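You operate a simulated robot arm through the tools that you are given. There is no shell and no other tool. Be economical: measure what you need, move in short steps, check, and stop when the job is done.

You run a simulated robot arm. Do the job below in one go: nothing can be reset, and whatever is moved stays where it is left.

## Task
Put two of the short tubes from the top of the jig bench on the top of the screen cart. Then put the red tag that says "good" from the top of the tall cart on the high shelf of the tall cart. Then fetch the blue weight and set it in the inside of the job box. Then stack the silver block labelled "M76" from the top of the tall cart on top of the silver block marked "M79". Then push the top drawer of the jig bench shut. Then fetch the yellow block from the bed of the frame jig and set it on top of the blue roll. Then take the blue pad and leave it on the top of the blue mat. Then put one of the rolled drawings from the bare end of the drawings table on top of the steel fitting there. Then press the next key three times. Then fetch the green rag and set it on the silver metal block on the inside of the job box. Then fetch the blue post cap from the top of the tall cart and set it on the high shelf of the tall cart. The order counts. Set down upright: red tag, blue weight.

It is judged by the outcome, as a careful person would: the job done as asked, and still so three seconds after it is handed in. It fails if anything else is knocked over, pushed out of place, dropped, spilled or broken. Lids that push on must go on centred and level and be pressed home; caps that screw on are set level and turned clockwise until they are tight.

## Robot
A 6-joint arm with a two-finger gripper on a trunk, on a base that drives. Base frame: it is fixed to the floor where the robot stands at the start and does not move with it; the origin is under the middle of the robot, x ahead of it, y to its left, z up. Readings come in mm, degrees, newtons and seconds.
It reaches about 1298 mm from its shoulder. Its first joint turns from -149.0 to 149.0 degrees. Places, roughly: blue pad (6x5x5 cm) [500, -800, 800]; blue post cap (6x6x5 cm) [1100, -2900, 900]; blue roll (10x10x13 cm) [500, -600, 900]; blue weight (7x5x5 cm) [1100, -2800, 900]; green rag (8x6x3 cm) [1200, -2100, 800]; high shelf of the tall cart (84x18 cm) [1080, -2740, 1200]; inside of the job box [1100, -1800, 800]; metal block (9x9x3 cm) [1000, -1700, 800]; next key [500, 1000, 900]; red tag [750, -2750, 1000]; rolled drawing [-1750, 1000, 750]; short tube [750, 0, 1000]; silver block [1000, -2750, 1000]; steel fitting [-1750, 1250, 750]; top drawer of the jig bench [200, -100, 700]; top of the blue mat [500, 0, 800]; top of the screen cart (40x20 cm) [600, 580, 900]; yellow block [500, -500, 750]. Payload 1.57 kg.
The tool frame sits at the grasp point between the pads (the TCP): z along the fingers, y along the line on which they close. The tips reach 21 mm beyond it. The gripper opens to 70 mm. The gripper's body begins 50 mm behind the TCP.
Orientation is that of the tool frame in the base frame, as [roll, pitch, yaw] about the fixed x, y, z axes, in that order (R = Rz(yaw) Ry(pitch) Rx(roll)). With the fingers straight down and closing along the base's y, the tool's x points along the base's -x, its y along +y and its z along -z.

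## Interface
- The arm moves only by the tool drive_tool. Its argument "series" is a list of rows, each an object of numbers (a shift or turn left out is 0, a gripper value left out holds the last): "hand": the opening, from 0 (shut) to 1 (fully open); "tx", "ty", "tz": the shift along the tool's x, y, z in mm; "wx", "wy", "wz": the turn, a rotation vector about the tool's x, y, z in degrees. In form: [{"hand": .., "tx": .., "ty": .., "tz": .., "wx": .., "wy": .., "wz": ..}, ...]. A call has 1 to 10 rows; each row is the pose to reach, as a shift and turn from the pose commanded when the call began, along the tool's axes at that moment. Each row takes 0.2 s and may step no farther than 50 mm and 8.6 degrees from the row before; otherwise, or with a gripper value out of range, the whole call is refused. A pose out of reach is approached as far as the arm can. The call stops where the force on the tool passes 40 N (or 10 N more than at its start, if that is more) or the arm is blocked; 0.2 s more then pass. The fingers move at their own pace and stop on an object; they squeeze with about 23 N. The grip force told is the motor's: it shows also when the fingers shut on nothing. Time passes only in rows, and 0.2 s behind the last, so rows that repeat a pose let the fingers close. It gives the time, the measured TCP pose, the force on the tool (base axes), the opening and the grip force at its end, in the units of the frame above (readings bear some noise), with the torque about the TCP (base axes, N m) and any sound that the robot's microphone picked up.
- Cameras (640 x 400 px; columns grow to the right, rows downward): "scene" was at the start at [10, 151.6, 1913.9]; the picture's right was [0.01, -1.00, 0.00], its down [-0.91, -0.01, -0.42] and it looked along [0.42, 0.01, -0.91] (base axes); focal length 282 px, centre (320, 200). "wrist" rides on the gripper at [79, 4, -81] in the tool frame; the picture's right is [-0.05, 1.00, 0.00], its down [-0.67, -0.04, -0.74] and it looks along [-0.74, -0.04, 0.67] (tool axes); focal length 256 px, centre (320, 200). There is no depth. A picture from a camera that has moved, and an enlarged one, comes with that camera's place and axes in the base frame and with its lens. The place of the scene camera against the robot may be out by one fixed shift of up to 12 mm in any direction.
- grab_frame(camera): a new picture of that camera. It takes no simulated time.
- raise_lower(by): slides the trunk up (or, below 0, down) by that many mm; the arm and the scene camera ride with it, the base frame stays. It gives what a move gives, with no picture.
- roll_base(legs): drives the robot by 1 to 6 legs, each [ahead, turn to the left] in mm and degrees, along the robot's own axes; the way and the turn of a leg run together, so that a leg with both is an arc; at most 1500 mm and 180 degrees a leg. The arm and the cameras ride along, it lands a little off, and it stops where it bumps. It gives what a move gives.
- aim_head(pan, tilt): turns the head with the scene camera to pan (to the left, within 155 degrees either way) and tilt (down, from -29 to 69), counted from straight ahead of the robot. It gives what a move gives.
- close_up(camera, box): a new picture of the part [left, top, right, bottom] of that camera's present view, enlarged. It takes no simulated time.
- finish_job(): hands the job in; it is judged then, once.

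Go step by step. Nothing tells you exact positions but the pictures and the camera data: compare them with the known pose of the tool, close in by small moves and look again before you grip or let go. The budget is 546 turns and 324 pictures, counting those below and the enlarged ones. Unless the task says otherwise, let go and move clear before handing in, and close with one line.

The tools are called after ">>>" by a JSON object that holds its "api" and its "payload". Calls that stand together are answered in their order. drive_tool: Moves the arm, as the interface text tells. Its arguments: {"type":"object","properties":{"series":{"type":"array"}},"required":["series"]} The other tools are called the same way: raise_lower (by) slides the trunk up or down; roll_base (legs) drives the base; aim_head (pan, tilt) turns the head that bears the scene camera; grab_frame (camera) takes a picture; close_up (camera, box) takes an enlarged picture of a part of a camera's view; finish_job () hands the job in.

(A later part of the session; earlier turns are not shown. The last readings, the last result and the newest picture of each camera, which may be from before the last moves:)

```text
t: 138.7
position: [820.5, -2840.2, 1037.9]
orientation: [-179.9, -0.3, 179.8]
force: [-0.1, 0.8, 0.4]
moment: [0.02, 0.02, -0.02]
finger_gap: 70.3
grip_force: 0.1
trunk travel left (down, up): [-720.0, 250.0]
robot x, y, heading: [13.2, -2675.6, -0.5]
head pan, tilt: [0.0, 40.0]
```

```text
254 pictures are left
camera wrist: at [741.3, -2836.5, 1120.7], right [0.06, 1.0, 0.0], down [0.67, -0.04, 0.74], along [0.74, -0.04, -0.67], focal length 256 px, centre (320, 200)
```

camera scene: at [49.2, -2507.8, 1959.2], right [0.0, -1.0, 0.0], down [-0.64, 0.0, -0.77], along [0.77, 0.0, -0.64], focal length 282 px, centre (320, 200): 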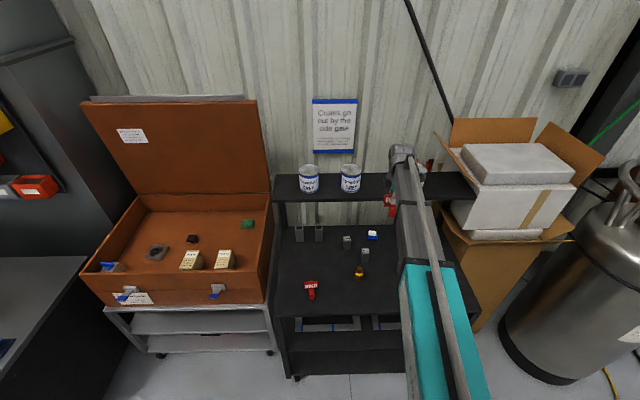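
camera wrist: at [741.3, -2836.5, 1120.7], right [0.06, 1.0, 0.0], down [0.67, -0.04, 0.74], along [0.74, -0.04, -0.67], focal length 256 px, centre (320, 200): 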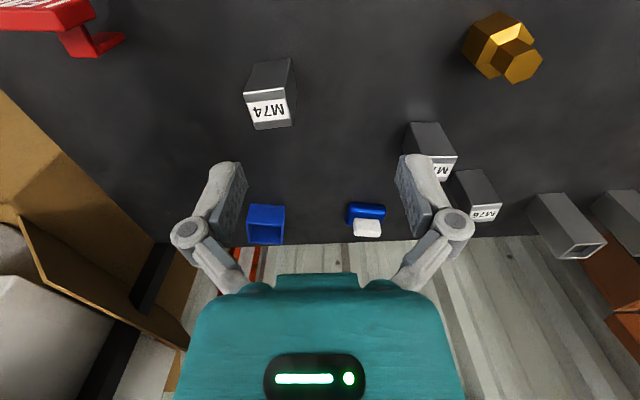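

>>> {"api": "drive_tool", "payload": {"series": [{"hand": 0.8, "ty": 40}]}}

>>> {"api": "raise_lower", "payload": {"by": -103}}

>>> {"api": "aim_head", "payload": {"pan": -15, "tilt": 30}}

>>> {"api": "grab_frame", "payload": {"camera": "scene"}}

>>> {"api": "grab_frame", "payload": {"camera": "wrist"}}

```text
t: 139.1
position: [820.0, -2801.9, 1039.6]
orientation: [-179.9, -0.2, 179.8]
force: [-0.1, -0.8, 0.0]
moment: [0.02, 0.01, -0.03]
finger_gap: 56.0
grip_force: 0.1
trunk travel left (down, up): [-720.0, 250.0]
robot x, y, heading: [16.6, -2678.1, -0.2]
head pan, tilt: [0.0, 40.0]
```

```text
t: 140.5
position: [820.0, -2801.8, 935.4]
orientation: [-180.0, -0.2, 179.7]
force: [0.4, 0.6, 0.1]
moment: [-0.02, -0.02, 0.0]
finger_gap: 55.8
grip_force: 0.1
trunk travel left (down, up): [-617.0, 353.0]
robot x, y, heading: [17.4, -2675.5, -0.3]
head pan, tilt: [0.0, 40.0]
```

```text
t: 141.3
position: [819.4, -2801.8, 935.3]
orientation: [-179.9, -0.2, 179.7]
force: [-0.5, 0.1, -0.5]
moment: [-0.01, -0.02, 0.0]
finger_gap: 56.4
grip_force: 0.0
trunk travel left (down, up): [-617.0, 353.0]
robot x, y, heading: [12.9, -2673.4, -0.4]
head pan, tilt: [-15.0, 30.0]
```

```text
253 pictures are left
camera scene: at [51.5, -2530.3, 1621.1], right [-0.26, -0.97, 0.0], down [-0.48, 0.13, -0.87], along [0.84, -0.23, -0.5], focal length 282 px, centre (320, 200)
```

scene: 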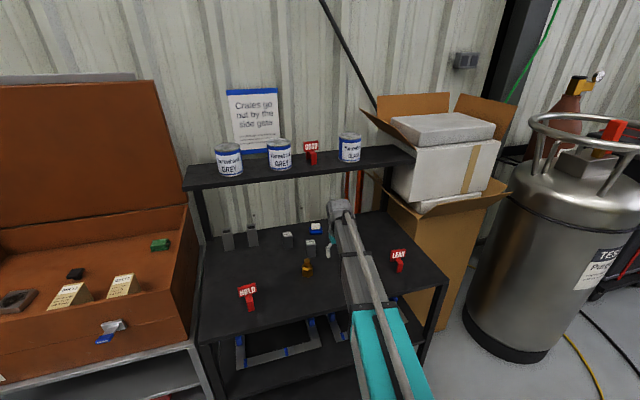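

```text
252 pictures are left
camera wrist: at [741.3, -2796.8, 1017.6], right [0.06, 1.0, 0.0], down [0.67, -0.04, 0.74], along [0.74, -0.04, -0.67], focal length 256 px, centre (320, 200)
```

wrist: 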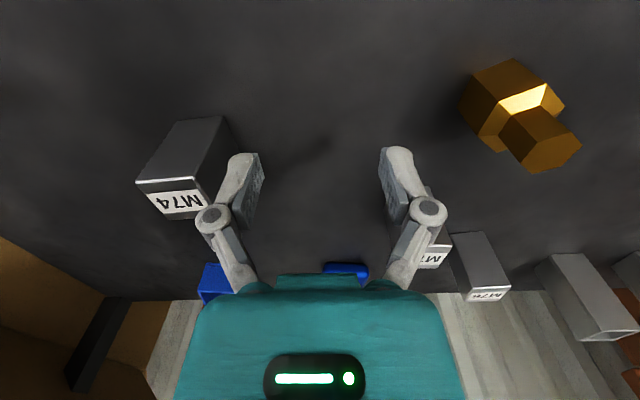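

>>> {"api": "drive_tool", "payload": {"series": [{"hand": 0.8, "tx": -45}, {"tx": -90}, {"tx": -130}, {"tx": -160}]}}

>>> {"api": "grab_frame", "payload": {"camera": "wrist"}}

>>> {"api": "grab_frame", "payload": {"camera": "scene"}}

```text
t: 142.3
position: [980.2, -2803.0, 934.4]
orientation: [-179.8, -0.3, 179.8]
force: [0.2, -1.0, -0.4]
moment: [-0.06, 0.01, 0.0]
finger_gap: 56.1
grip_force: 0.2
trunk travel left (down, up): [-617.0, 353.0]
robot x, y, heading: [15.0, -2673.2, -0.3]
head pan, tilt: [-15.0, 30.0]
```

```text
251 pictures are left
camera wrist: at [901.5, -2798.3, 1017.4], right [0.06, 1.0, 0.0], down [0.67, -0.04, 0.74], along [0.74, -0.04, -0.67], focal length 256 px, centre (320, 200)
```

wrist: 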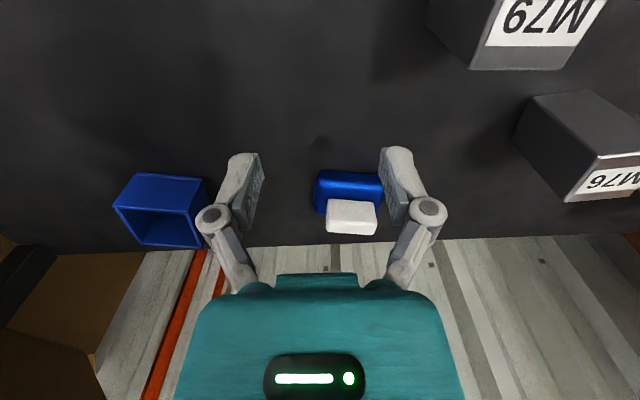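

```text
250 pictures are left
camera scene: at [51.7, -2530.4, 1621.1], right [-0.26, -0.96, 0.0], down [-0.48, 0.13, -0.87], along [0.84, -0.23, -0.5], focal length 282 px, centre (320, 200)
```

scene: 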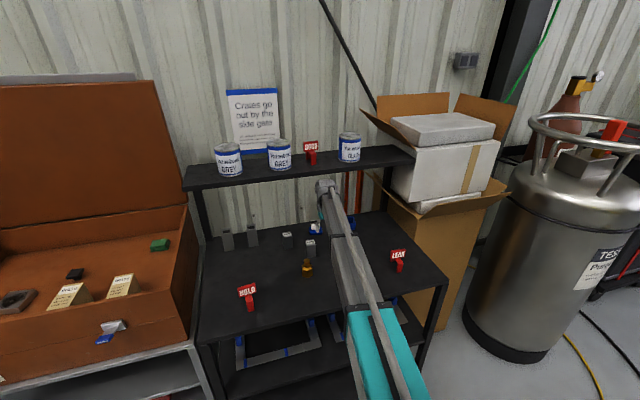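

>>> {"api": "drive_tool", "payload": {"series": [{"hand": 1, "tx": -43, "ty": 11}, {"tx": -84, "ty": 21}]}}

>>> {"api": "grab_frame", "payload": {"camera": "wrist"}}

```text
t: 142.9
position: [1066.2, -2781.8, 935.6]
orientation: [-179.9, -0.3, 179.9]
force: [0.2, 0.0, -0.1]
moment: [0.0, 0.02, 0.02]
finger_gap: 69.8
grip_force: 0.1
trunk travel left (down, up): [-617.0, 353.0]
robot x, y, heading: [14.9, -2678.9, -0.1]
head pan, tilt: [-15.0, 30.0]
```

```text
249 pictures are left
camera wrist: at [987.0, -2777.0, 1017.1], right [0.06, 1.0, 0.0], down [0.67, -0.04, 0.74], along [0.74, -0.04, -0.67], focal length 256 px, centre (320, 200)
```

wrist: 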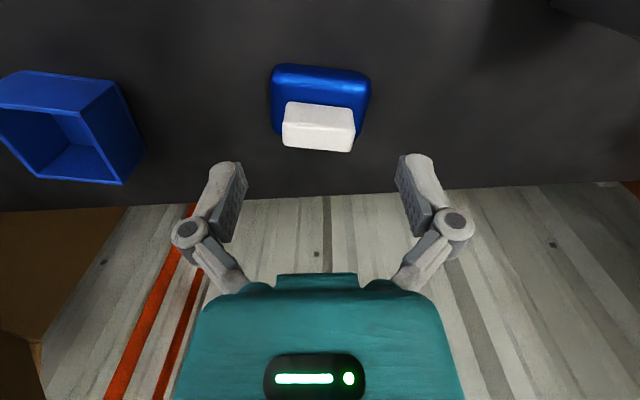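

>>> {"api": "drive_tool", "payload": {"series": [{"hand": 1, "tx": -4, "ty": -1, "wz": 6}]}}

>>> {"api": "raise_lower", "payload": {"by": -40}}

>>> {"api": "grab_frame", "payload": {"camera": "wrist"}}

```text
t: 143.3
position: [1069.0, -2782.2, 935.1]
orientation: [-179.7, -0.2, 173.9]
force: [0.2, 0.2, -0.2]
moment: [-0.02, 0.02, 0.03]
finger_gap: 70.1
grip_force: 0.0
trunk travel left (down, up): [-617.0, 353.0]
robot x, y, heading: [13.5, -2675.0, -0.1]
head pan, tilt: [-15.0, 30.0]
```

```text
t: 144.1
position: [1068.7, -2782.8, 894.5]
orientation: [-179.7, -0.2, 173.9]
force: [-0.2, 1.1, 0.1]
moment: [-0.02, -0.01, 0.0]
finger_gap: 69.9
grip_force: 0.0
trunk travel left (down, up): [-577.0, 393.0]
robot x, y, heading: [14.1, -2677.6, -0.2]
head pan, tilt: [-15.0, 30.0]
```

```text
248 pictures are left
camera wrist: at [990.5, -2769.6, 977.5], right [0.16, 0.99, 0.0], down [0.66, -0.11, 0.74], along [0.73, -0.12, -0.67], focal length 256 px, centre (320, 200)
```

wrist: 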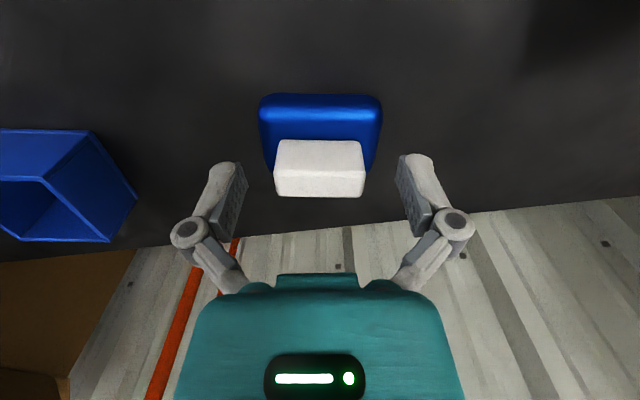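

>>> {"api": "raise_lower", "payload": {"by": -3}}

>>> {"api": "drive_tool", "payload": {"series": [{"hand": 0.2}, {"hand": 0.2}, {"hand": 0.2}, {"hand": 0.2}]}}

>>> {"api": "grab_frame", "payload": {"camera": "wrist"}}

```text
t: 144.6
position: [1068.9, -2783.0, 893.1]
orientation: [-179.8, -0.2, 173.8]
force: [0.0, 0.2, -0.4]
moment: [-0.03, 0.01, 0.01]
finger_gap: 69.7
grip_force: 0.0
trunk travel left (down, up): [-574.0, 396.0]
robot x, y, heading: [14.5, -2675.0, -0.2]
head pan, tilt: [-15.0, 30.0]
```

```text
t: 145.6
position: [1067.8, -2782.6, 892.7]
orientation: [-179.8, -0.2, 173.8]
force: [1.2, -1.3, 5.2]
moment: [-0.04, -0.17, -0.2]
finger_gap: 40.4
grip_force: 22.5
trunk travel left (down, up): [-574.0, 396.0]
robot x, y, heading: [15.4, -2677.8, 0.1]
head pan, tilt: [-15.0, 30.0]
```

```text
247 pictures are left
camera wrist: at [990.3, -2769.7, 975.0], right [0.16, 0.99, 0.0], down [0.66, -0.11, 0.74], along [0.73, -0.12, -0.67], focal length 256 px, centre (320, 200)
```

wrist: 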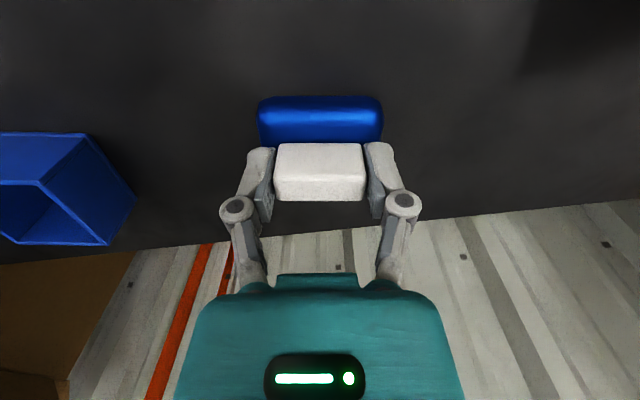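

Gripped at the white handle. I'll lift slightly and check.

>>> {"api": "raise_lower", "payload": {"by": 35}}

>>> {"api": "grab_frame", "payload": {"camera": "wrist"}}

```text
t: 146.4
position: [1068.7, -2781.4, 926.8]
orientation: [-179.8, -0.2, 173.8]
force: [0.3, 0.3, -3.6]
moment: [-0.02, -0.02, 0.04]
finger_gap: 39.7
grip_force: 23.5
trunk travel left (down, up): [-609.0, 361.0]
robot x, y, heading: [18.5, -2673.1, -0.3]
head pan, tilt: [-15.0, 30.0]
```

```text
246 pictures are left
camera wrist: at [991.2, -2769.6, 1008.9], right [0.16, 0.99, 0.0], down [0.66, -0.11, 0.74], along [0.73, -0.12, -0.67], focal length 256 px, centre (320, 200)
```

wrist: 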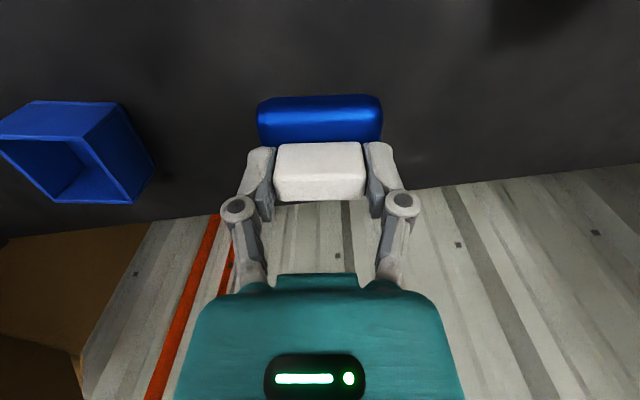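

>>> {"api": "drive_tool", "payload": {"series": [{"hand": 0.2, "tx": 37.8, "ty": -22.2}, {"tx": 79.5, "ty": -26.7}, {"tx": 121.2, "ty": -31.2}, {"tx": 162.9, "ty": -35.7}, {"tx": 204.6, "ty": -40.2}, {"tx": 246.3, "ty": -44.7}, {"tx": 288, "ty": -49.2}, {"tx": 330, "ty": -53.7}]}}

>>> {"api": "raise_lower", "payload": {"by": 230}}

>>> {"api": "aim_head", "payload": {"pan": 30, "tilt": 40}}

>>> {"api": "grab_frame", "payload": {"camera": "scene"}}

>>> {"api": "close_up", "payload": {"camera": "scene", "box": [80, 130, 400, 330]}}

```text
t: 148.2
position: [734.3, -2799.2, 927.3]
orientation: [-179.8, -0.2, 173.9]
force: [-0.4, 0.3, -3.8]
moment: [0.0, 0.01, 0.02]
finger_gap: 39.7
grip_force: 22.1
trunk travel left (down, up): [-609.0, 361.0]
robot x, y, heading: [15.7, -2676.9, 0.1]
head pan, tilt: [-15.0, 30.0]
```

```text
t: 150.6
position: [734.6, -2799.9, 1156.2]
orientation: [-179.8, -0.2, 173.8]
force: [-0.1, -0.4, -2.9]
moment: [0.0, -0.03, 0.0]
finger_gap: 39.8
grip_force: 23.3
trunk travel left (down, up): [-839.0, 131.0]
robot x, y, heading: [11.2, -2675.2, -0.2]
head pan, tilt: [-15.0, 30.0]
```

```text
t: 151.8
position: [735.7, -2799.6, 1156.4]
orientation: [-179.9, -0.1, 173.8]
force: [0.4, 0.4, -4.8]
moment: [0.0, 0.03, -0.01]
finger_gap: 39.8
grip_force: 23.1
trunk travel left (down, up): [-839.0, 131.0]
robot x, y, heading: [11.8, -2675.3, -0.1]
head pan, tilt: [30.0, 40.0]
```

```text
245 pictures are left
camera scene: at [38.5, -2464.5, 1827.8], right [0.5, -0.87, 0.0], down [-0.56, -0.32, -0.77], along [0.67, 0.38, -0.64], focal length 282 px, centre (320, 200)
```

scene: 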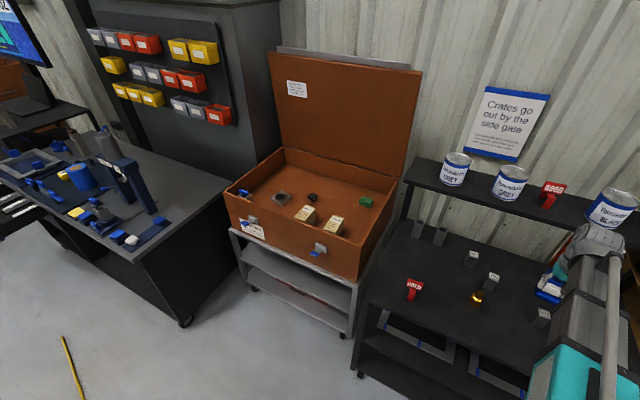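

```text
2.00 times, centred on (240, 230) of scene
camera zoom: at [38.5, -2464.5, 1827.8], right [0.5, -0.87, 0.0], down [-0.56, -0.32, -0.77], along [0.67, 0.38, -0.64], focal length 563 px, centre (480, 140)
```

zoom: 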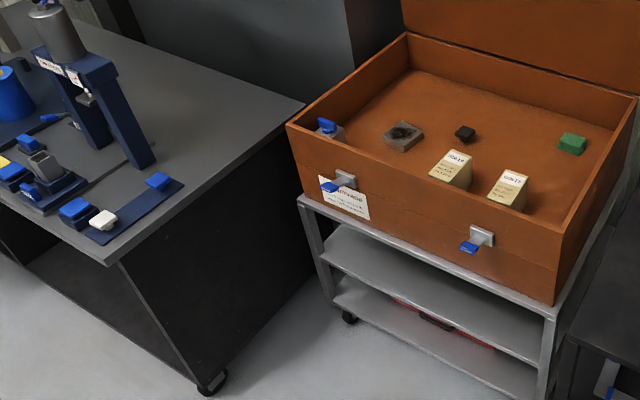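

>>> {"api": "roll_base", "payload": {"legs": [[-220, 0], [0, 90], [820, 0], [0, -90]]}}

>>> {"api": "aim_head", "payload": {"pan": 0, "tilt": 45}}

>>> {"api": "grab_frame", "payload": {"camera": "scene"}}

>>> {"api": "grab_frame", "payload": {"camera": "wrist"}}

```text
t: 170.0
position: [519.5, -1976.2, 1156.0]
orientation: [-179.8, -0.4, 173.7]
force: [0.3, -1.0, -3.9]
moment: [-0.01, -0.01, -0.01]
finger_gap: 39.7
grip_force: 22.8
trunk travel left (down, up): [-839.0, 131.0]
robot x, y, heading: [-203.0, -1814.9, -0.1]
head pan, tilt: [30.0, 40.0]
```

```text
t: 170.9
position: [520.5, -1975.9, 1157.3]
orientation: [-179.8, -0.3, 173.8]
force: [-0.6, 0.9, -3.0]
moment: [0.01, 0.02, 0.0]
finger_gap: 40.0
grip_force: 22.9
trunk travel left (down, up): [-839.0, 131.0]
robot x, y, heading: [-199.6, -1820.1, 0.4]
head pan, tilt: [0.0, 45.0]
```

```text
243 pictures are left
camera scene: at [-170.7, -1649.2, 1820.5], right [0.0, -1.0, 0.0], down [-0.71, 0.0, -0.71], along [0.71, 0.0, -0.71], focal length 282 px, centre (320, 200)
```

scene: 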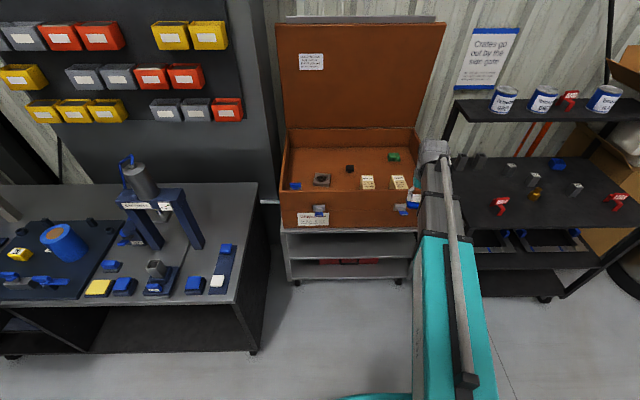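

```text
242 pictures are left
camera wrist: at [441.8, -1963.3, 1239.4], right [0.16, 0.99, 0.0], down [0.66, -0.11, 0.74], along [0.73, -0.12, -0.67], focal length 256 px, centre (320, 200)
```

wrist: 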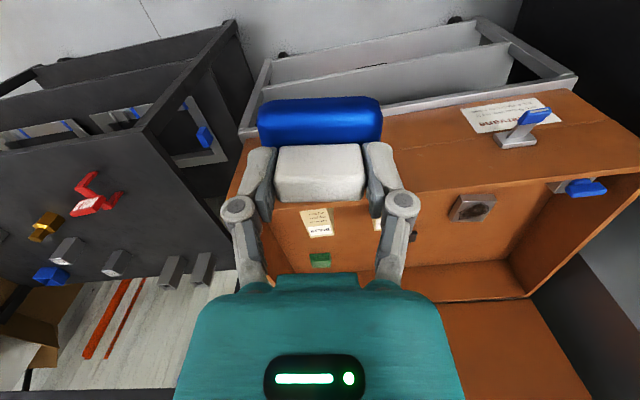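

>>> {"api": "roll_base", "payload": {"legs": [[220, 0]]}}

>>> {"api": "drive_tool", "payload": {"series": [{"hand": 0.2, "tx": -15, "ty": 46}, {"tx": -30, "ty": 92}, {"tx": -45, "ty": 138}, {"tx": -60, "ty": 184}, {"tx": -75, "ty": 230}]}}

>>> {"api": "grab_frame", "payload": {"camera": "scene"}}

>>> {"api": "grab_frame", "payload": {"camera": "wrist"}}

```text
t: 172.9
position: [741.0, -1974.7, 1156.0]
orientation: [-179.9, -0.2, 173.8]
force: [0.4, 0.0, -4.2]
moment: [-0.01, 0.02, 0.01]
finger_gap: 39.8
grip_force: 23.0
trunk travel left (down, up): [-839.0, 131.0]
robot x, y, heading: [16.6, -1815.9, 0.3]
head pan, tilt: [0.0, 45.0]
```

```text
t: 174.1
position: [840.4, -1752.7, 1156.1]
orientation: [-179.8, -0.3, 173.8]
force: [0.2, 0.8, -3.1]
moment: [-0.03, -0.04, -0.01]
finger_gap: 39.9
grip_force: 23.3
trunk travel left (down, up): [-839.0, 131.0]
robot x, y, heading: [21.0, -1817.5, 0.3]
head pan, tilt: [0.0, 45.0]
```

```text
241 pictures are left
camera scene: at [50.6, -1647.6, 1820.4], right [0.0, -1.0, 0.0], down [-0.71, 0.0, -0.71], along [0.71, 0.0, -0.71], focal length 282 px, centre (320, 200)
```

scene: 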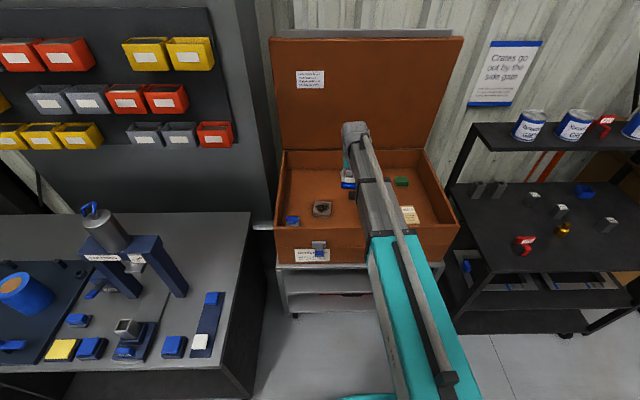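

```text
240 pictures are left
camera wrist: at [762.0, -1739.7, 1239.1], right [0.16, 0.99, 0.0], down [0.66, -0.1, 0.74], along [0.73, -0.12, -0.67], focal length 256 px, centre (320, 200)
```

wrist: 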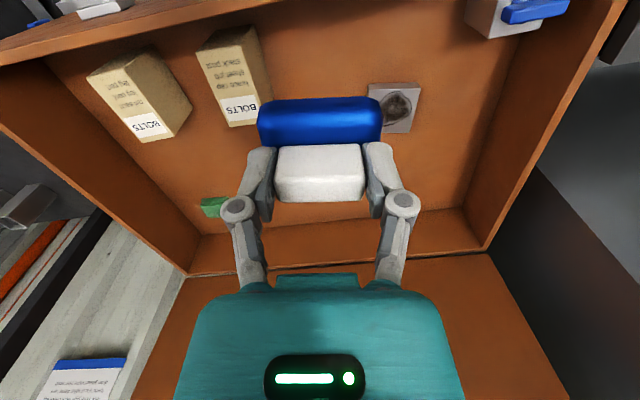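

>>> {"api": "drive_tool", "payload": {"series": [{"hand": 0.2, "tx": -44, "ty": 13}, {"tx": -88, "ty": 26}, {"tx": -132, "ty": 39}, {"tx": -176, "ty": 52}, {"tx": -220, "ty": 65}, {"tx": -263, "ty": 77}]}}

>>> {"api": "raise_lower", "payload": {"by": -200}}

>>> {"api": "grab_frame", "payload": {"camera": "wrist"}}

>>> {"api": "close_up", "payload": {"camera": "scene", "box": [240, 80, 480, 260]}}

```text
t: 175.5
position: [1110.1, -1705.9, 1156.0]
orientation: [-179.8, -0.3, 173.9]
force: [0.4, -0.2, -3.5]
moment: [-0.02, -0.01, 0.02]
finger_gap: 39.9
grip_force: 22.9
trunk travel left (down, up): [-839.0, 131.0]
robot x, y, heading: [20.4, -1815.2, 0.1]
head pan, tilt: [0.0, 45.0]
```

```text
t: 177.7
position: [1109.9, -1706.6, 957.0]
orientation: [-179.8, -0.3, 173.8]
force: [-0.2, -0.3, -2.9]
moment: [-0.02, -0.03, -0.05]
finger_gap: 40.1
grip_force: 22.7
trunk travel left (down, up): [-639.0, 331.0]
robot x, y, heading: [18.1, -1814.0, -0.0]
head pan, tilt: [0.0, 45.0]
```

```text
239 pictures are left
camera wrist: at [1031.2, -1693.1, 1039.1], right [0.16, 0.99, 0.0], down [0.66, -0.1, 0.74], along [0.73, -0.12, -0.67], focal length 256 px, centre (320, 200)
```

wrist: 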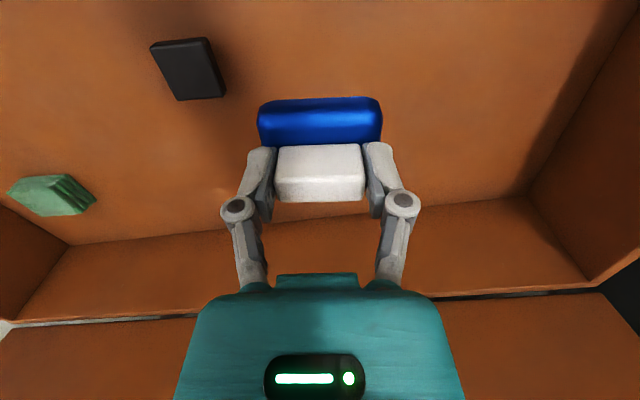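

```text
2.22 times, centred on (360, 170) of scene
camera zoom: at [50.2, -1648.3, 1620.5], right [0.0, -1.0, 0.0], down [-0.71, 0.0, -0.71], along [0.71, 0.0, -0.71], focal length 626 px, centre (231, 267)
```

zoom: 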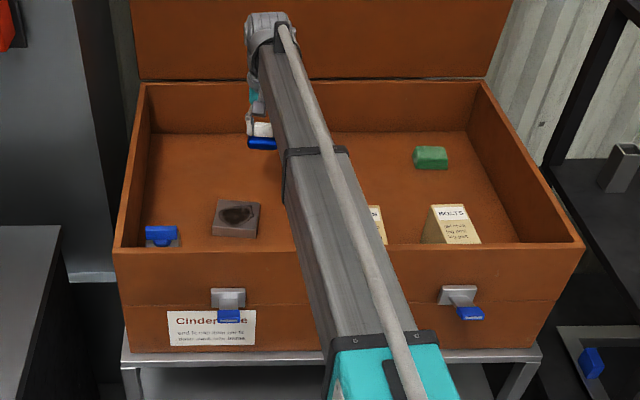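

>>> {"api": "raise_lower", "payload": {"by": -80}}

>>> {"api": "raise_lower", "payload": {"by": -25}}

>>> {"api": "grab_frame", "payload": {"camera": "wrist"}}

>>> {"api": "grab_frame", "payload": {"camera": "scene"}}

```text
t: 178.8
position: [1108.7, -1706.0, 877.0]
orientation: [-179.9, -0.3, 173.9]
force: [0.1, 0.9, -3.4]
moment: [0.02, 0.04, 0.01]
finger_gap: 39.8
grip_force: 23.0
trunk travel left (down, up): [-559.0, 411.0]
robot x, y, heading: [19.2, -1817.0, 0.3]
head pan, tilt: [0.0, 45.0]
```

```text
t: 179.5
position: [1108.5, -1706.9, 851.8]
orientation: [-179.7, -0.2, 174.0]
force: [-0.3, 0.0, -3.4]
moment: [0.0, -0.01, -0.03]
finger_gap: 39.9
grip_force: 23.1
trunk travel left (down, up): [-534.0, 436.0]
robot x, y, heading: [21.1, -1816.7, 0.2]
head pan, tilt: [0.0, 45.0]
```

```text
237 pictures are left
camera wrist: at [1031.1, -1693.1, 934.1], right [0.16, 0.99, 0.0], down [0.66, -0.1, 0.74], along [0.73, -0.12, -0.67], focal length 256 px, centre (320, 200)
```

wrist: 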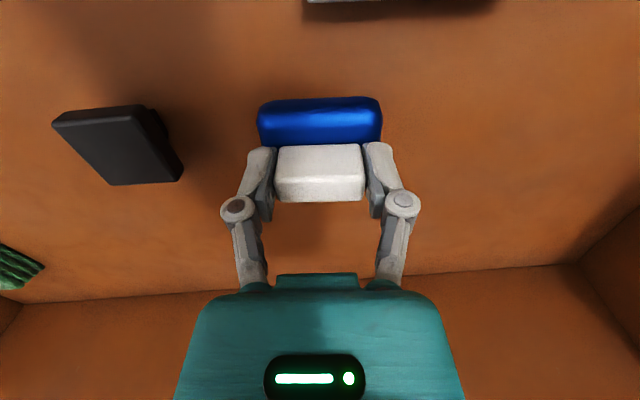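

```text
236 pictures are left
camera scene: at [50.1, -1648.3, 1515.4], right [0.0, -1.0, 0.0], down [-0.71, 0.0, -0.71], along [0.71, 0.0, -0.71], focal length 282 px, centre (320, 200)
```

scene: 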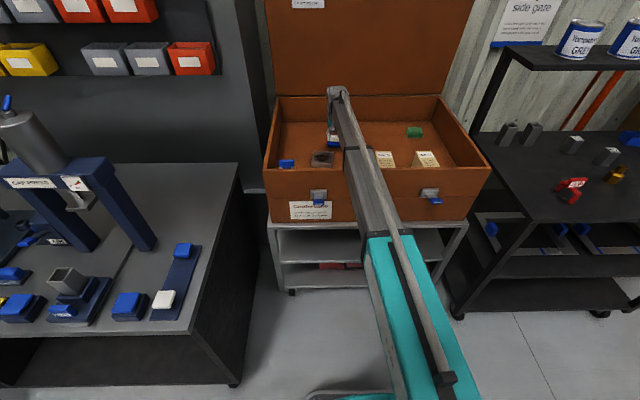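

>>> {"api": "raise_lower", "payload": {"by": -10}}

>>> {"api": "raise_lower", "payload": {"by": -6}}

>>> {"api": "raise_lower", "payload": {"by": -5}}

>>> {"api": "grab_frame", "payload": {"camera": "wrist"}}

```text
t: 180.1
position: [1109.2, -1706.0, 841.7]
orientation: [-179.8, -0.4, 173.9]
force: [-0.3, -0.1, -3.2]
moment: [-0.02, 0.0, 0.02]
finger_gap: 39.8
grip_force: 22.7
trunk travel left (down, up): [-524.0, 446.0]
robot x, y, heading: [17.9, -1815.3, 0.2]
head pan, tilt: [0.0, 45.0]
```

```text
t: 180.7
position: [1108.3, -1705.7, 835.3]
orientation: [-179.7, -0.3, 173.9]
force: [-0.5, 0.6, -3.5]
moment: [0.0, -0.02, 0.02]
finger_gap: 39.5
grip_force: 22.8
trunk travel left (down, up): [-518.0, 452.0]
robot x, y, heading: [20.8, -1815.8, 0.2]
head pan, tilt: [0.0, 45.0]
```

```text
t: 181.2
position: [1109.2, -1706.0, 831.9]
orientation: [-179.9, -0.1, 174.0]
force: [3.9, 1.8, 10.4]
moment: [0.07, -0.2, -0.02]
finger_gap: 39.8
grip_force: 23.0
trunk travel left (down, up): [-513.0, 457.0]
robot x, y, heading: [21.2, -1816.6, 0.4]
head pan, tilt: [0.0, 45.0]
```

```text
235 pictures are left
camera wrist: at [1030.4, -1693.0, 914.6], right [0.16, 0.99, 0.0], down [0.66, -0.1, 0.74], along [0.73, -0.12, -0.67], focal length 256 px, centre (320, 200)
```

wrist: 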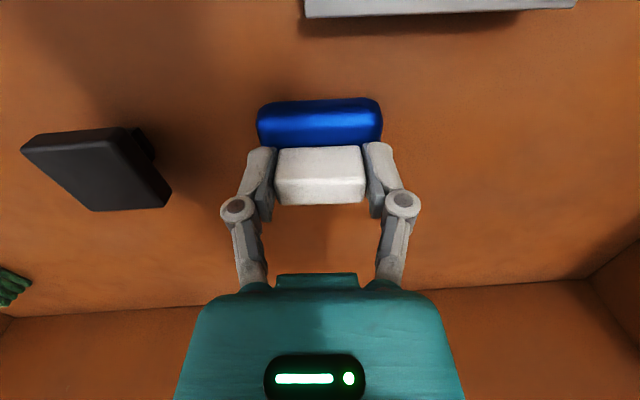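

>>> {"api": "drive_tool", "payload": {"series": [{"hand": 0.8}, {"hand": 0.8}, {"hand": 0.8}]}}

>>> {"api": "raise_lower", "payload": {"by": 250}}

>>> {"api": "grab_frame", "payload": {"camera": "wrist"}}

```text
t: 182.0
position: [1108.3, -1705.7, 831.4]
orientation: [-179.9, -0.3, 173.9]
force: [0.0, 0.2, 0.0]
moment: [0.03, -0.02, 0.0]
finger_gap: 56.1
grip_force: 0.1
trunk travel left (down, up): [-513.0, 457.0]
robot x, y, heading: [22.4, -1816.7, 0.1]
head pan, tilt: [0.0, 45.0]
```

```text
t: 184.6
position: [1110.0, -1706.9, 1081.4]
orientation: [-179.8, -0.3, 173.9]
force: [0.4, -0.3, 0.2]
moment: [0.04, 0.0, 0.02]
finger_gap: 56.1
grip_force: 0.1
trunk travel left (down, up): [-763.0, 207.0]
robot x, y, heading: [18.7, -1813.7, 0.3]
head pan, tilt: [0.0, 45.0]
```

```text
234 pictures are left
camera wrist: at [1031.0, -1693.1, 1163.3], right [0.16, 0.99, 0.0], down [0.66, -0.1, 0.74], along [0.73, -0.12, -0.67], focal length 256 px, centre (320, 200)
```

wrist: 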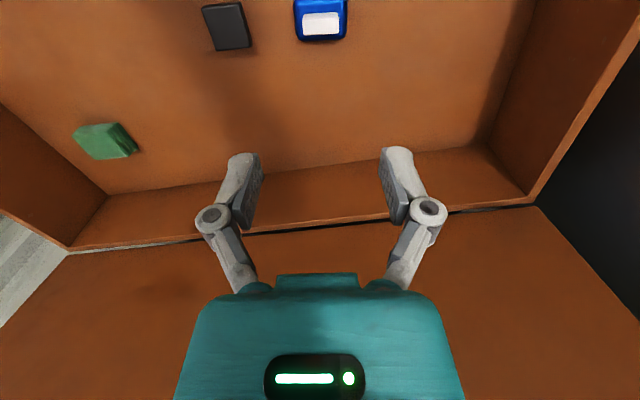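

>>> {"api": "raise_lower", "payload": {"by": 80}}

>>> {"api": "drive_tool", "payload": {"series": [{"hand": 0.8, "tx": 42, "ty": -23}, {"tx": 84, "ty": -46}, {"tx": 126, "ty": -69}, {"tx": 168, "ty": -92}, {"tx": 210, "ty": -115}, {"tx": 252, "ty": -138}, {"tx": 294, "ty": -161}, {"tx": 334, "ty": -180}]}}

>>> {"api": "roll_base", "payload": {"legs": [[-220, 0], [0, -90], [850, 0], [0, 90], [220, 0]]}}

>>> {"api": "grab_frame", "payload": {"camera": "scene"}}

>>> {"api": "grab_frame", "payload": {"camera": "wrist"}}

```text
t: 185.8
position: [1108.9, -1707.0, 1161.3]
orientation: [-179.9, -0.2, 174.0]
force: [-0.6, -0.1, -0.1]
moment: [-0.01, -0.02, -0.01]
finger_gap: 56.0
grip_force: 0.1
trunk travel left (down, up): [-843.0, 127.0]
robot x, y, heading: [20.3, -1814.9, 0.4]
head pan, tilt: [0.0, 45.0]
```

```text
t: 187.6
position: [757.0, -1849.2, 1162.7]
orientation: [-179.7, -0.2, 173.9]
force: [-0.5, -0.3, 0.3]
moment: [0.01, -0.01, 0.05]
finger_gap: 56.1
grip_force: 0.0
trunk travel left (down, up): [-843.0, 127.0]
robot x, y, heading: [18.0, -1816.2, 0.2]
head pan, tilt: [0.0, 45.0]
```

```text
t: 207.6
position: [763.6, -2681.8, 1160.2]
orientation: [-179.8, -0.3, 174.9]
force: [-0.4, -0.5, -0.1]
moment: [-0.01, 0.03, 0.01]
finger_gap: 56.0
grip_force: 0.1
trunk travel left (down, up): [-843.0, 127.0]
robot x, y, heading: [25.1, -2690.3, 1.8]
head pan, tilt: [0.0, 45.0]
```

```text
233 pictures are left
camera scene: at [52.0, -2519.8, 1824.5], right [0.03, -1.0, 0.0], down [-0.71, -0.02, -0.71], along [0.71, 0.02, -0.71], focal length 282 px, centre (320, 200)
```

scene: 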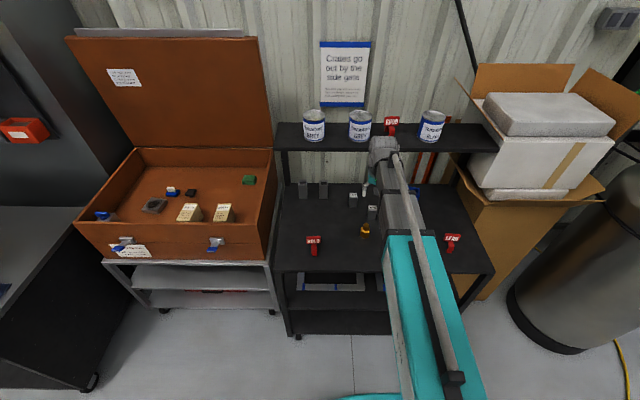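

```text
232 pictures are left
camera wrist: at [685.8, -2671.3, 1243.0], right [0.14, 0.99, 0.0], down [0.66, -0.09, 0.74], along [0.73, -0.11, -0.67], focal length 256 px, centre (320, 200)
```

wrist: 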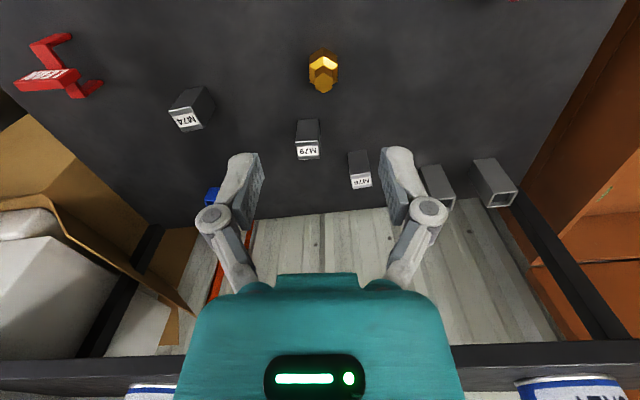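

>>> {"api": "drive_tool", "payload": {"series": [{"hand": 1, "wy": -8}, {"wy": -16}, {"wy": -20}]}}

>>> {"api": "grab_frame", "payload": {"camera": "wrist"}}

>>> {"api": "close_up", "payload": {"camera": "scene", "box": [270, 100, 510, 280]}}

```text
t: 208.4
position: [762.9, -2683.5, 1171.5]
orientation: [-179.8, 19.8, 175.0]
force: [0.7, 0.4, 0.1]
moment: [0.03, -0.03, -0.01]
finger_gap: 70.3
grip_force: 0.0
out of reach, approached as far as the arm can: row 2, 3
trunk travel left (down, up): [-843.0, 127.0]
robot x, y, heading: [25.2, -2690.0, 1.8]
head pan, tilt: [0.0, 45.0]
```

```text
231 pictures are left
camera wrist: at [661.5, -2670.0, 1222.6], right [0.14, 0.99, 0.02], down [0.37, -0.07, 0.93], along [0.92, -0.12, -0.38], focal length 256 px, centre (320, 200)
```

wrist: 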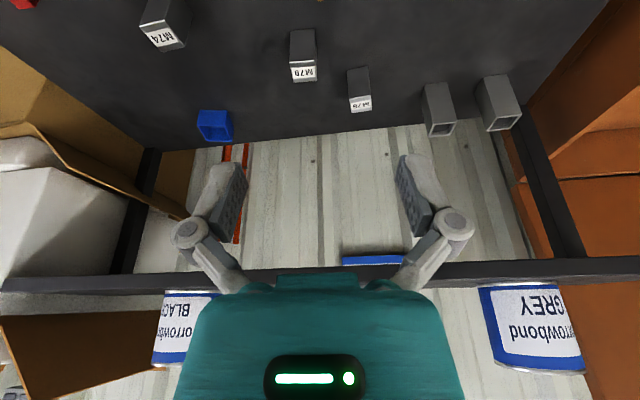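

```text
2.22 times, centred on (390, 190) of scene
camera zoom: at [50.2, -2519.9, 1824.5], right [0.03, -1.0, 0.0], down [-0.71, -0.02, -0.71], along [0.71, 0.02, -0.71], focal length 626 px, centre (164, 222)
```

zoom: 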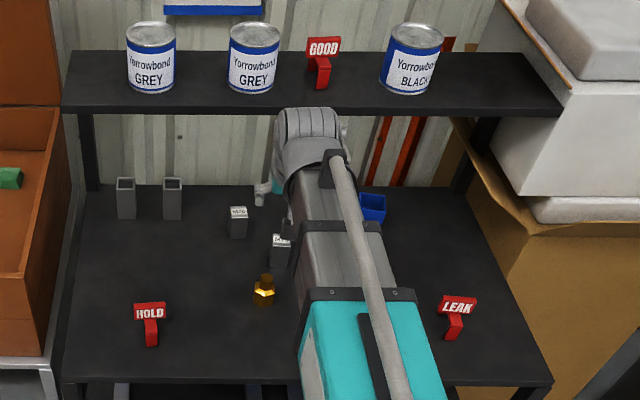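

>>> {"api": "drive_tool", "payload": {"series": [{"hand": 1, "tx": 3.3, "ty": 39.8, "tz": -1.2}]}}

>>> {"api": "raise_lower", "payload": {"by": -221}}

>>> {"api": "grab_frame", "payload": {"camera": "wrist"}}

```text
t: 208.8
position: [763.4, -2642.8, 1171.8]
orientation: [-179.9, 19.8, 175.0]
force: [-0.1, 0.1, -0.8]
moment: [0.04, 0.0, 0.02]
finger_gap: 70.1
grip_force: 0.1
trunk travel left (down, up): [-843.0, 127.0]
robot x, y, heading: [26.2, -2689.1, 1.8]
head pan, tilt: [0.0, 45.0]
```

```text
t: 211.1
position: [762.2, -2641.3, 950.6]
orientation: [-179.8, 19.7, 175.0]
force: [-0.5, 0.5, 0.1]
moment: [-0.02, -0.02, 0.01]
finger_gap: 69.5
grip_force: 0.0
trunk travel left (down, up): [-622.0, 348.0]
robot x, y, heading: [30.6, -2688.3, 2.0]
head pan, tilt: [0.0, 45.0]
```

```text
229 pictures are left
camera wrist: at [661.5, -2629.3, 1001.7], right [0.14, 0.99, 0.02], down [0.37, -0.07, 0.93], along [0.92, -0.12, -0.38], focal length 256 px, centre (320, 200)
```

wrist: 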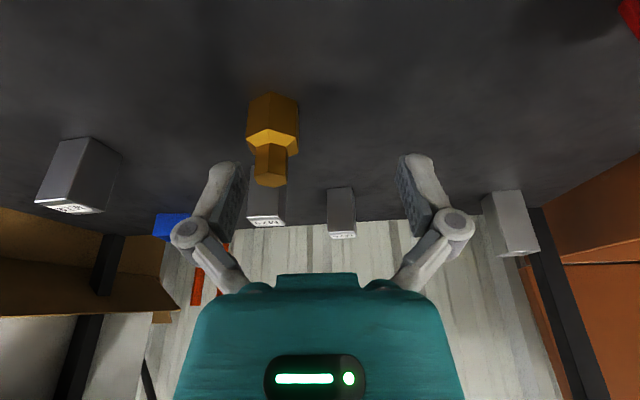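

>>> {"api": "drive_tool", "payload": {"series": [{"hand": 1, "tx": 2.6, "ty": 31.9, "tz": -1}, {"tx": -38.6, "ty": 35.7, "tz": 13.8}, {"tx": -79.8, "ty": 39.5, "tz": 28.6}, {"tx": -121, "ty": 43.3, "tz": 43.4}, {"tx": -153.3, "ty": 30.3, "tz": 55.1}, {"tx": -182.7, "ty": 17, "tz": 65.7}]}}

>>> {"api": "grab_frame", "payload": {"camera": "wrist"}}

```text
t: 212.5
position: [957.2, -2643.1, 951.4]
orientation: [-179.8, 19.7, 174.9]
force: [-0.3, -0.7, -0.5]
moment: [0.0, -0.05, -0.03]
finger_gap: 69.9
grip_force: 0.0
trunk travel left (down, up): [-622.0, 348.0]
robot x, y, heading: [24.3, -2688.6, 2.0]
head pan, tilt: [0.0, 45.0]
```

```text
228 pictures are left
camera wrist: at [855.8, -2629.8, 1001.5], right [0.14, 0.99, 0.02], down [0.37, -0.07, 0.93], along [0.92, -0.12, -0.38], focal length 256 px, centre (320, 200)
```

wrist: 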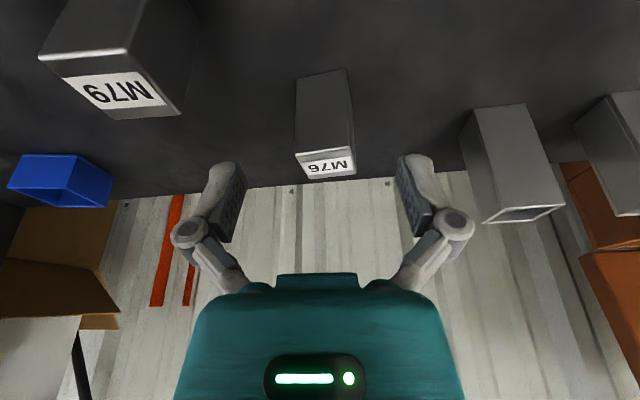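

>>> {"api": "drive_tool", "payload": {"series": [{"hand": 1, "tx": -27, "ty": 1, "tz": 9.8, "wx": -1.85, "wz": -5.2}, {"tx": -54.6, "ty": 2.1, "tz": 19.6, "wx": -3.7, "wz": -10.4}]}}

>>> {"api": "grab_frame", "payload": {"camera": "wrist"}}

```text
t: 213.1
position: [1016.2, -2646.4, 950.7]
orientation: [-179.9, 19.6, -173.8]
force: [-0.1, 0.2, -0.3]
moment: [0.04, 0.01, -0.02]
finger_gap: 70.0
grip_force: 0.1
trunk travel left (down, up): [-622.0, 348.0]
robot x, y, heading: [19.9, -2691.7, 1.9]
head pan, tilt: [0.0, 45.0]
```

```text
227 pictures are left
camera wrist: at [914.2, -2652.7, 1001.3], right [-0.06, 1.0, 0.01], down [0.38, 0.01, 0.93], along [0.92, 0.06, -0.38], focal length 256 px, centre (320, 200)
```

wrist: 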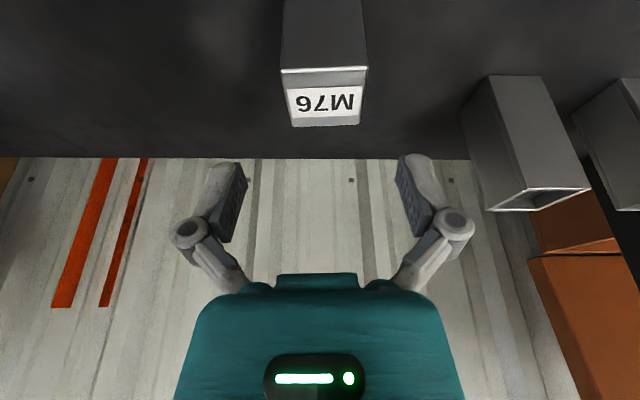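

>>> {"api": "drive_tool", "payload": {"series": [{"hand": 1, "tx": 7.5, "ty": 3.5, "tz": -2.7}]}}

>>> {"api": "raise_lower", "payload": {"by": -40}}

>>> {"api": "grab_frame", "payload": {"camera": "wrist"}}

```text
t: 213.5
position: [1005.9, -2643.7, 951.6]
orientation: [-179.8, 19.8, -173.8]
force: [1.2, -0.2, 0.6]
moment: [-0.04, -0.01, -0.02]
finger_gap: 69.9
grip_force: 0.1
trunk travel left (down, up): [-622.0, 348.0]
robot x, y, heading: [27.6, -2685.3, 1.7]
head pan, tilt: [0.0, 45.0]
```

```text
t: 214.4
position: [1006.3, -2643.9, 911.7]
orientation: [-179.7, 19.8, -173.9]
force: [-0.8, -0.3, 0.0]
moment: [-0.04, 0.01, 0.03]
finger_gap: 70.2
grip_force: 0.0
trunk travel left (down, up): [-582.0, 388.0]
robot x, y, heading: [23.9, -2693.9, 1.6]
head pan, tilt: [0.0, 45.0]
```

```text
226 pictures are left
camera wrist: at [905.1, -2649.9, 961.6], right [-0.05, 1.0, 0.01], down [0.38, 0.01, 0.93], along [0.92, 0.06, -0.38], focal length 256 px, centre (320, 200)
```

wrist: 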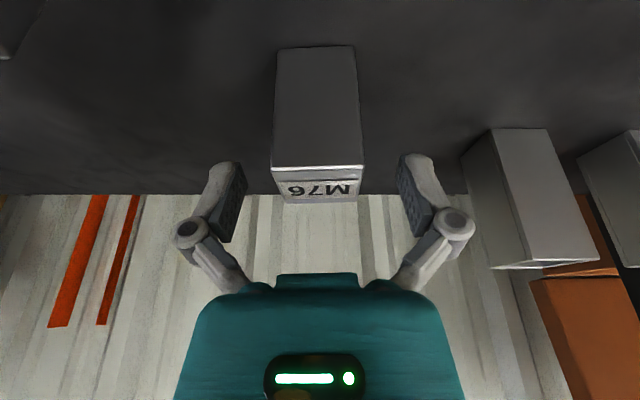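

>>> {"api": "raise_lower", "payload": {"by": -22}}

>>> {"api": "drive_tool", "payload": {"series": [{"hand": 0.2}, {"hand": 0.2}, {"hand": 0.2}, {"hand": 0.2}]}}

>>> {"api": "grab_frame", "payload": {"camera": "wrist"}}

```text
t: 215.1
position: [1007.1, -2644.1, 888.7]
orientation: [-179.8, 19.6, -173.9]
force: [-0.1, -0.3, 1.0]
moment: [0.0, 0.0, -0.03]
finger_gap: 70.0
grip_force: 0.0
trunk travel left (down, up): [-560.0, 410.0]
robot x, y, heading: [28.6, -2688.2, 1.9]
head pan, tilt: [0.0, 45.0]
```

```text
t: 216.1
position: [1006.9, -2644.3, 889.8]
orientation: [-179.8, 19.9, -173.9]
force: [-0.5, -1.4, 2.2]
moment: [0.06, 0.02, 0.02]
finger_gap: 35.6
grip_force: 22.9
trunk travel left (down, up): [-560.0, 410.0]
robot x, y, heading: [27.8, -2687.7, 1.8]
head pan, tilt: [0.0, 45.0]
```

```text
225 pictures are left
camera wrist: at [905.0, -2650.1, 939.8], right [-0.05, 1.0, 0.01], down [0.38, 0.01, 0.93], along [0.92, 0.06, -0.38], focal length 256 px, centre (320, 200)
```

wrist: 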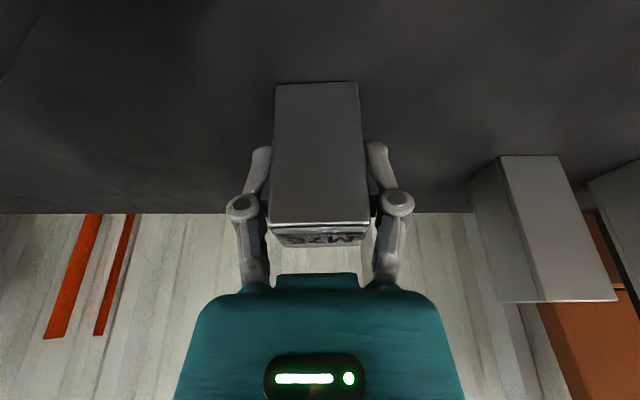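

>>> {"api": "raise_lower", "payload": {"by": 30}}

>>> {"api": "drive_tool", "payload": {"series": [{"hand": 0.2, "tx": 29, "ty": 3.3, "tz": -10.5}, {"tx": 58, "ty": 6.6, "tz": -20.9}, {"tx": 67.3, "ty": 7.6, "tz": -24.2}]}}

>>> {"api": "raise_lower", "payload": {"by": 85}}

>>> {"api": "grab_frame", "payload": {"camera": "wrist"}}

>>> {"api": "close_up", "payload": {"camera": "scene", "box": [270, 100, 510, 280]}}

```text
t: 216.8
position: [1006.7, -2643.9, 918.7]
orientation: [-179.8, 19.8, -173.9]
force: [0.2, 0.7, -1.9]
moment: [0.01, 0.02, 0.01]
finger_gap: 35.8
grip_force: 22.5
trunk travel left (down, up): [-590.0, 380.0]
robot x, y, heading: [26.7, -2693.7, 1.9]
head pan, tilt: [0.0, 45.0]
```

```text
t: 217.6
position: [935.6, -2643.2, 919.3]
orientation: [-179.8, 19.8, -173.9]
force: [-0.3, 0.4, -2.7]
moment: [0.02, 0.01, 0.02]
finger_gap: 35.6
grip_force: 23.2
trunk travel left (down, up): [-590.0, 380.0]
robot x, y, heading: [26.9, -2687.1, 1.9]
head pan, tilt: [0.0, 45.0]
```

```text
t: 218.8
position: [936.3, -2643.1, 1003.4]
orientation: [-179.9, 19.6, -173.9]
force: [0.5, -0.7, -3.4]
moment: [-0.01, -0.02, 0.0]
finger_gap: 35.8
grip_force: 22.5
trunk travel left (down, up): [-675.0, 295.0]
robot x, y, heading: [21.8, -2690.7, 2.0]
head pan, tilt: [0.0, 45.0]
```

```text
224 pictures are left
camera wrist: at [834.4, -2649.3, 1054.3], right [-0.05, 1.0, 0.01], down [0.38, 0.01, 0.93], along [0.92, 0.06, -0.38], focal length 256 px, centre (320, 200)
```

wrist: 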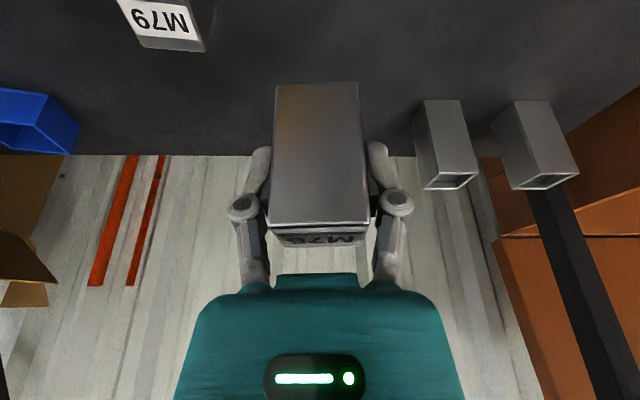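

```text
2.22 times, centred on (390, 190) of scene
camera zoom: at [50.7, -2520.1, 1656.5], right [0.03, -1.0, 0.0], down [-0.71, -0.02, -0.71], along [0.71, 0.02, -0.71], focal length 626 px, centre (164, 222)
```

zoom: 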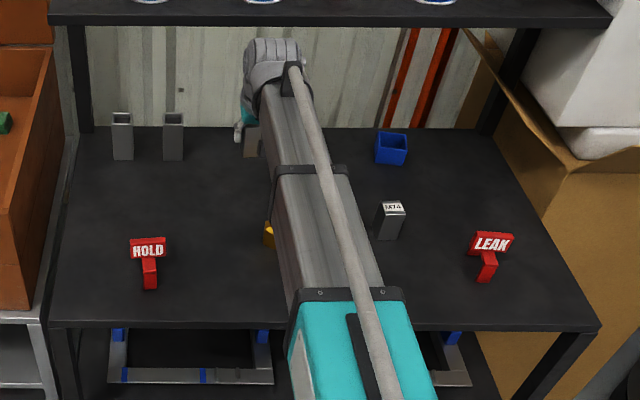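

>>> {"api": "drive_tool", "payload": {"series": [{"hand": 0.2, "tx": 40, "ty": -22.6, "tz": -14.5}]}}

>>> {"api": "grab_frame", "payload": {"camera": "wrist"}}

>>> {"api": "close_up", "payload": {"camera": "wrist", "box": [60, 0, 300, 150]}}

```text
t: 219.2
position: [895.2, -2670.5, 1004.0]
orientation: [-179.7, 19.8, -173.9]
force: [-0.3, -0.5, -3.0]
moment: [-0.01, 0.03, -0.01]
finger_gap: 35.7
grip_force: 22.3
trunk travel left (down, up): [-675.0, 295.0]
robot x, y, heading: [29.3, -2689.7, 2.1]
head pan, tilt: [0.0, 45.0]
```

```text
222 pictures are left
camera wrist: at [793.9, -2676.0, 1054.6], right [-0.05, 1.0, 0.01], down [0.38, 0.01, 0.93], along [0.92, 0.06, -0.38], focal length 256 px, centre (320, 200)
```

wrist: 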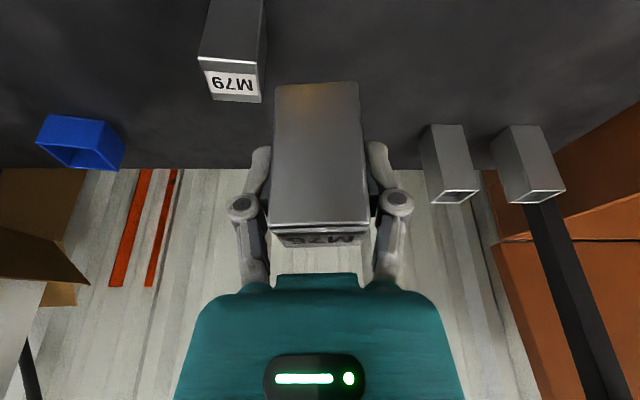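

```text
2.67 times, centred on (180, 75) of wrist
camera zoom: at [793.9, -2676.0, 1054.6], right [-0.05, 1.0, 0.01], down [0.38, 0.01, 0.93], along [0.92, 0.06, -0.38], focal length 683 px, centre (693, 533)
```

zoom: 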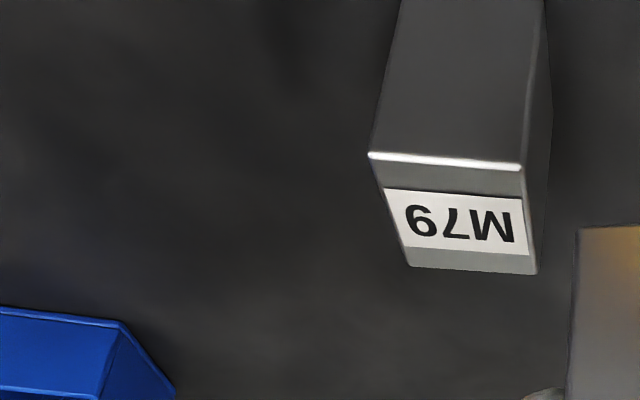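

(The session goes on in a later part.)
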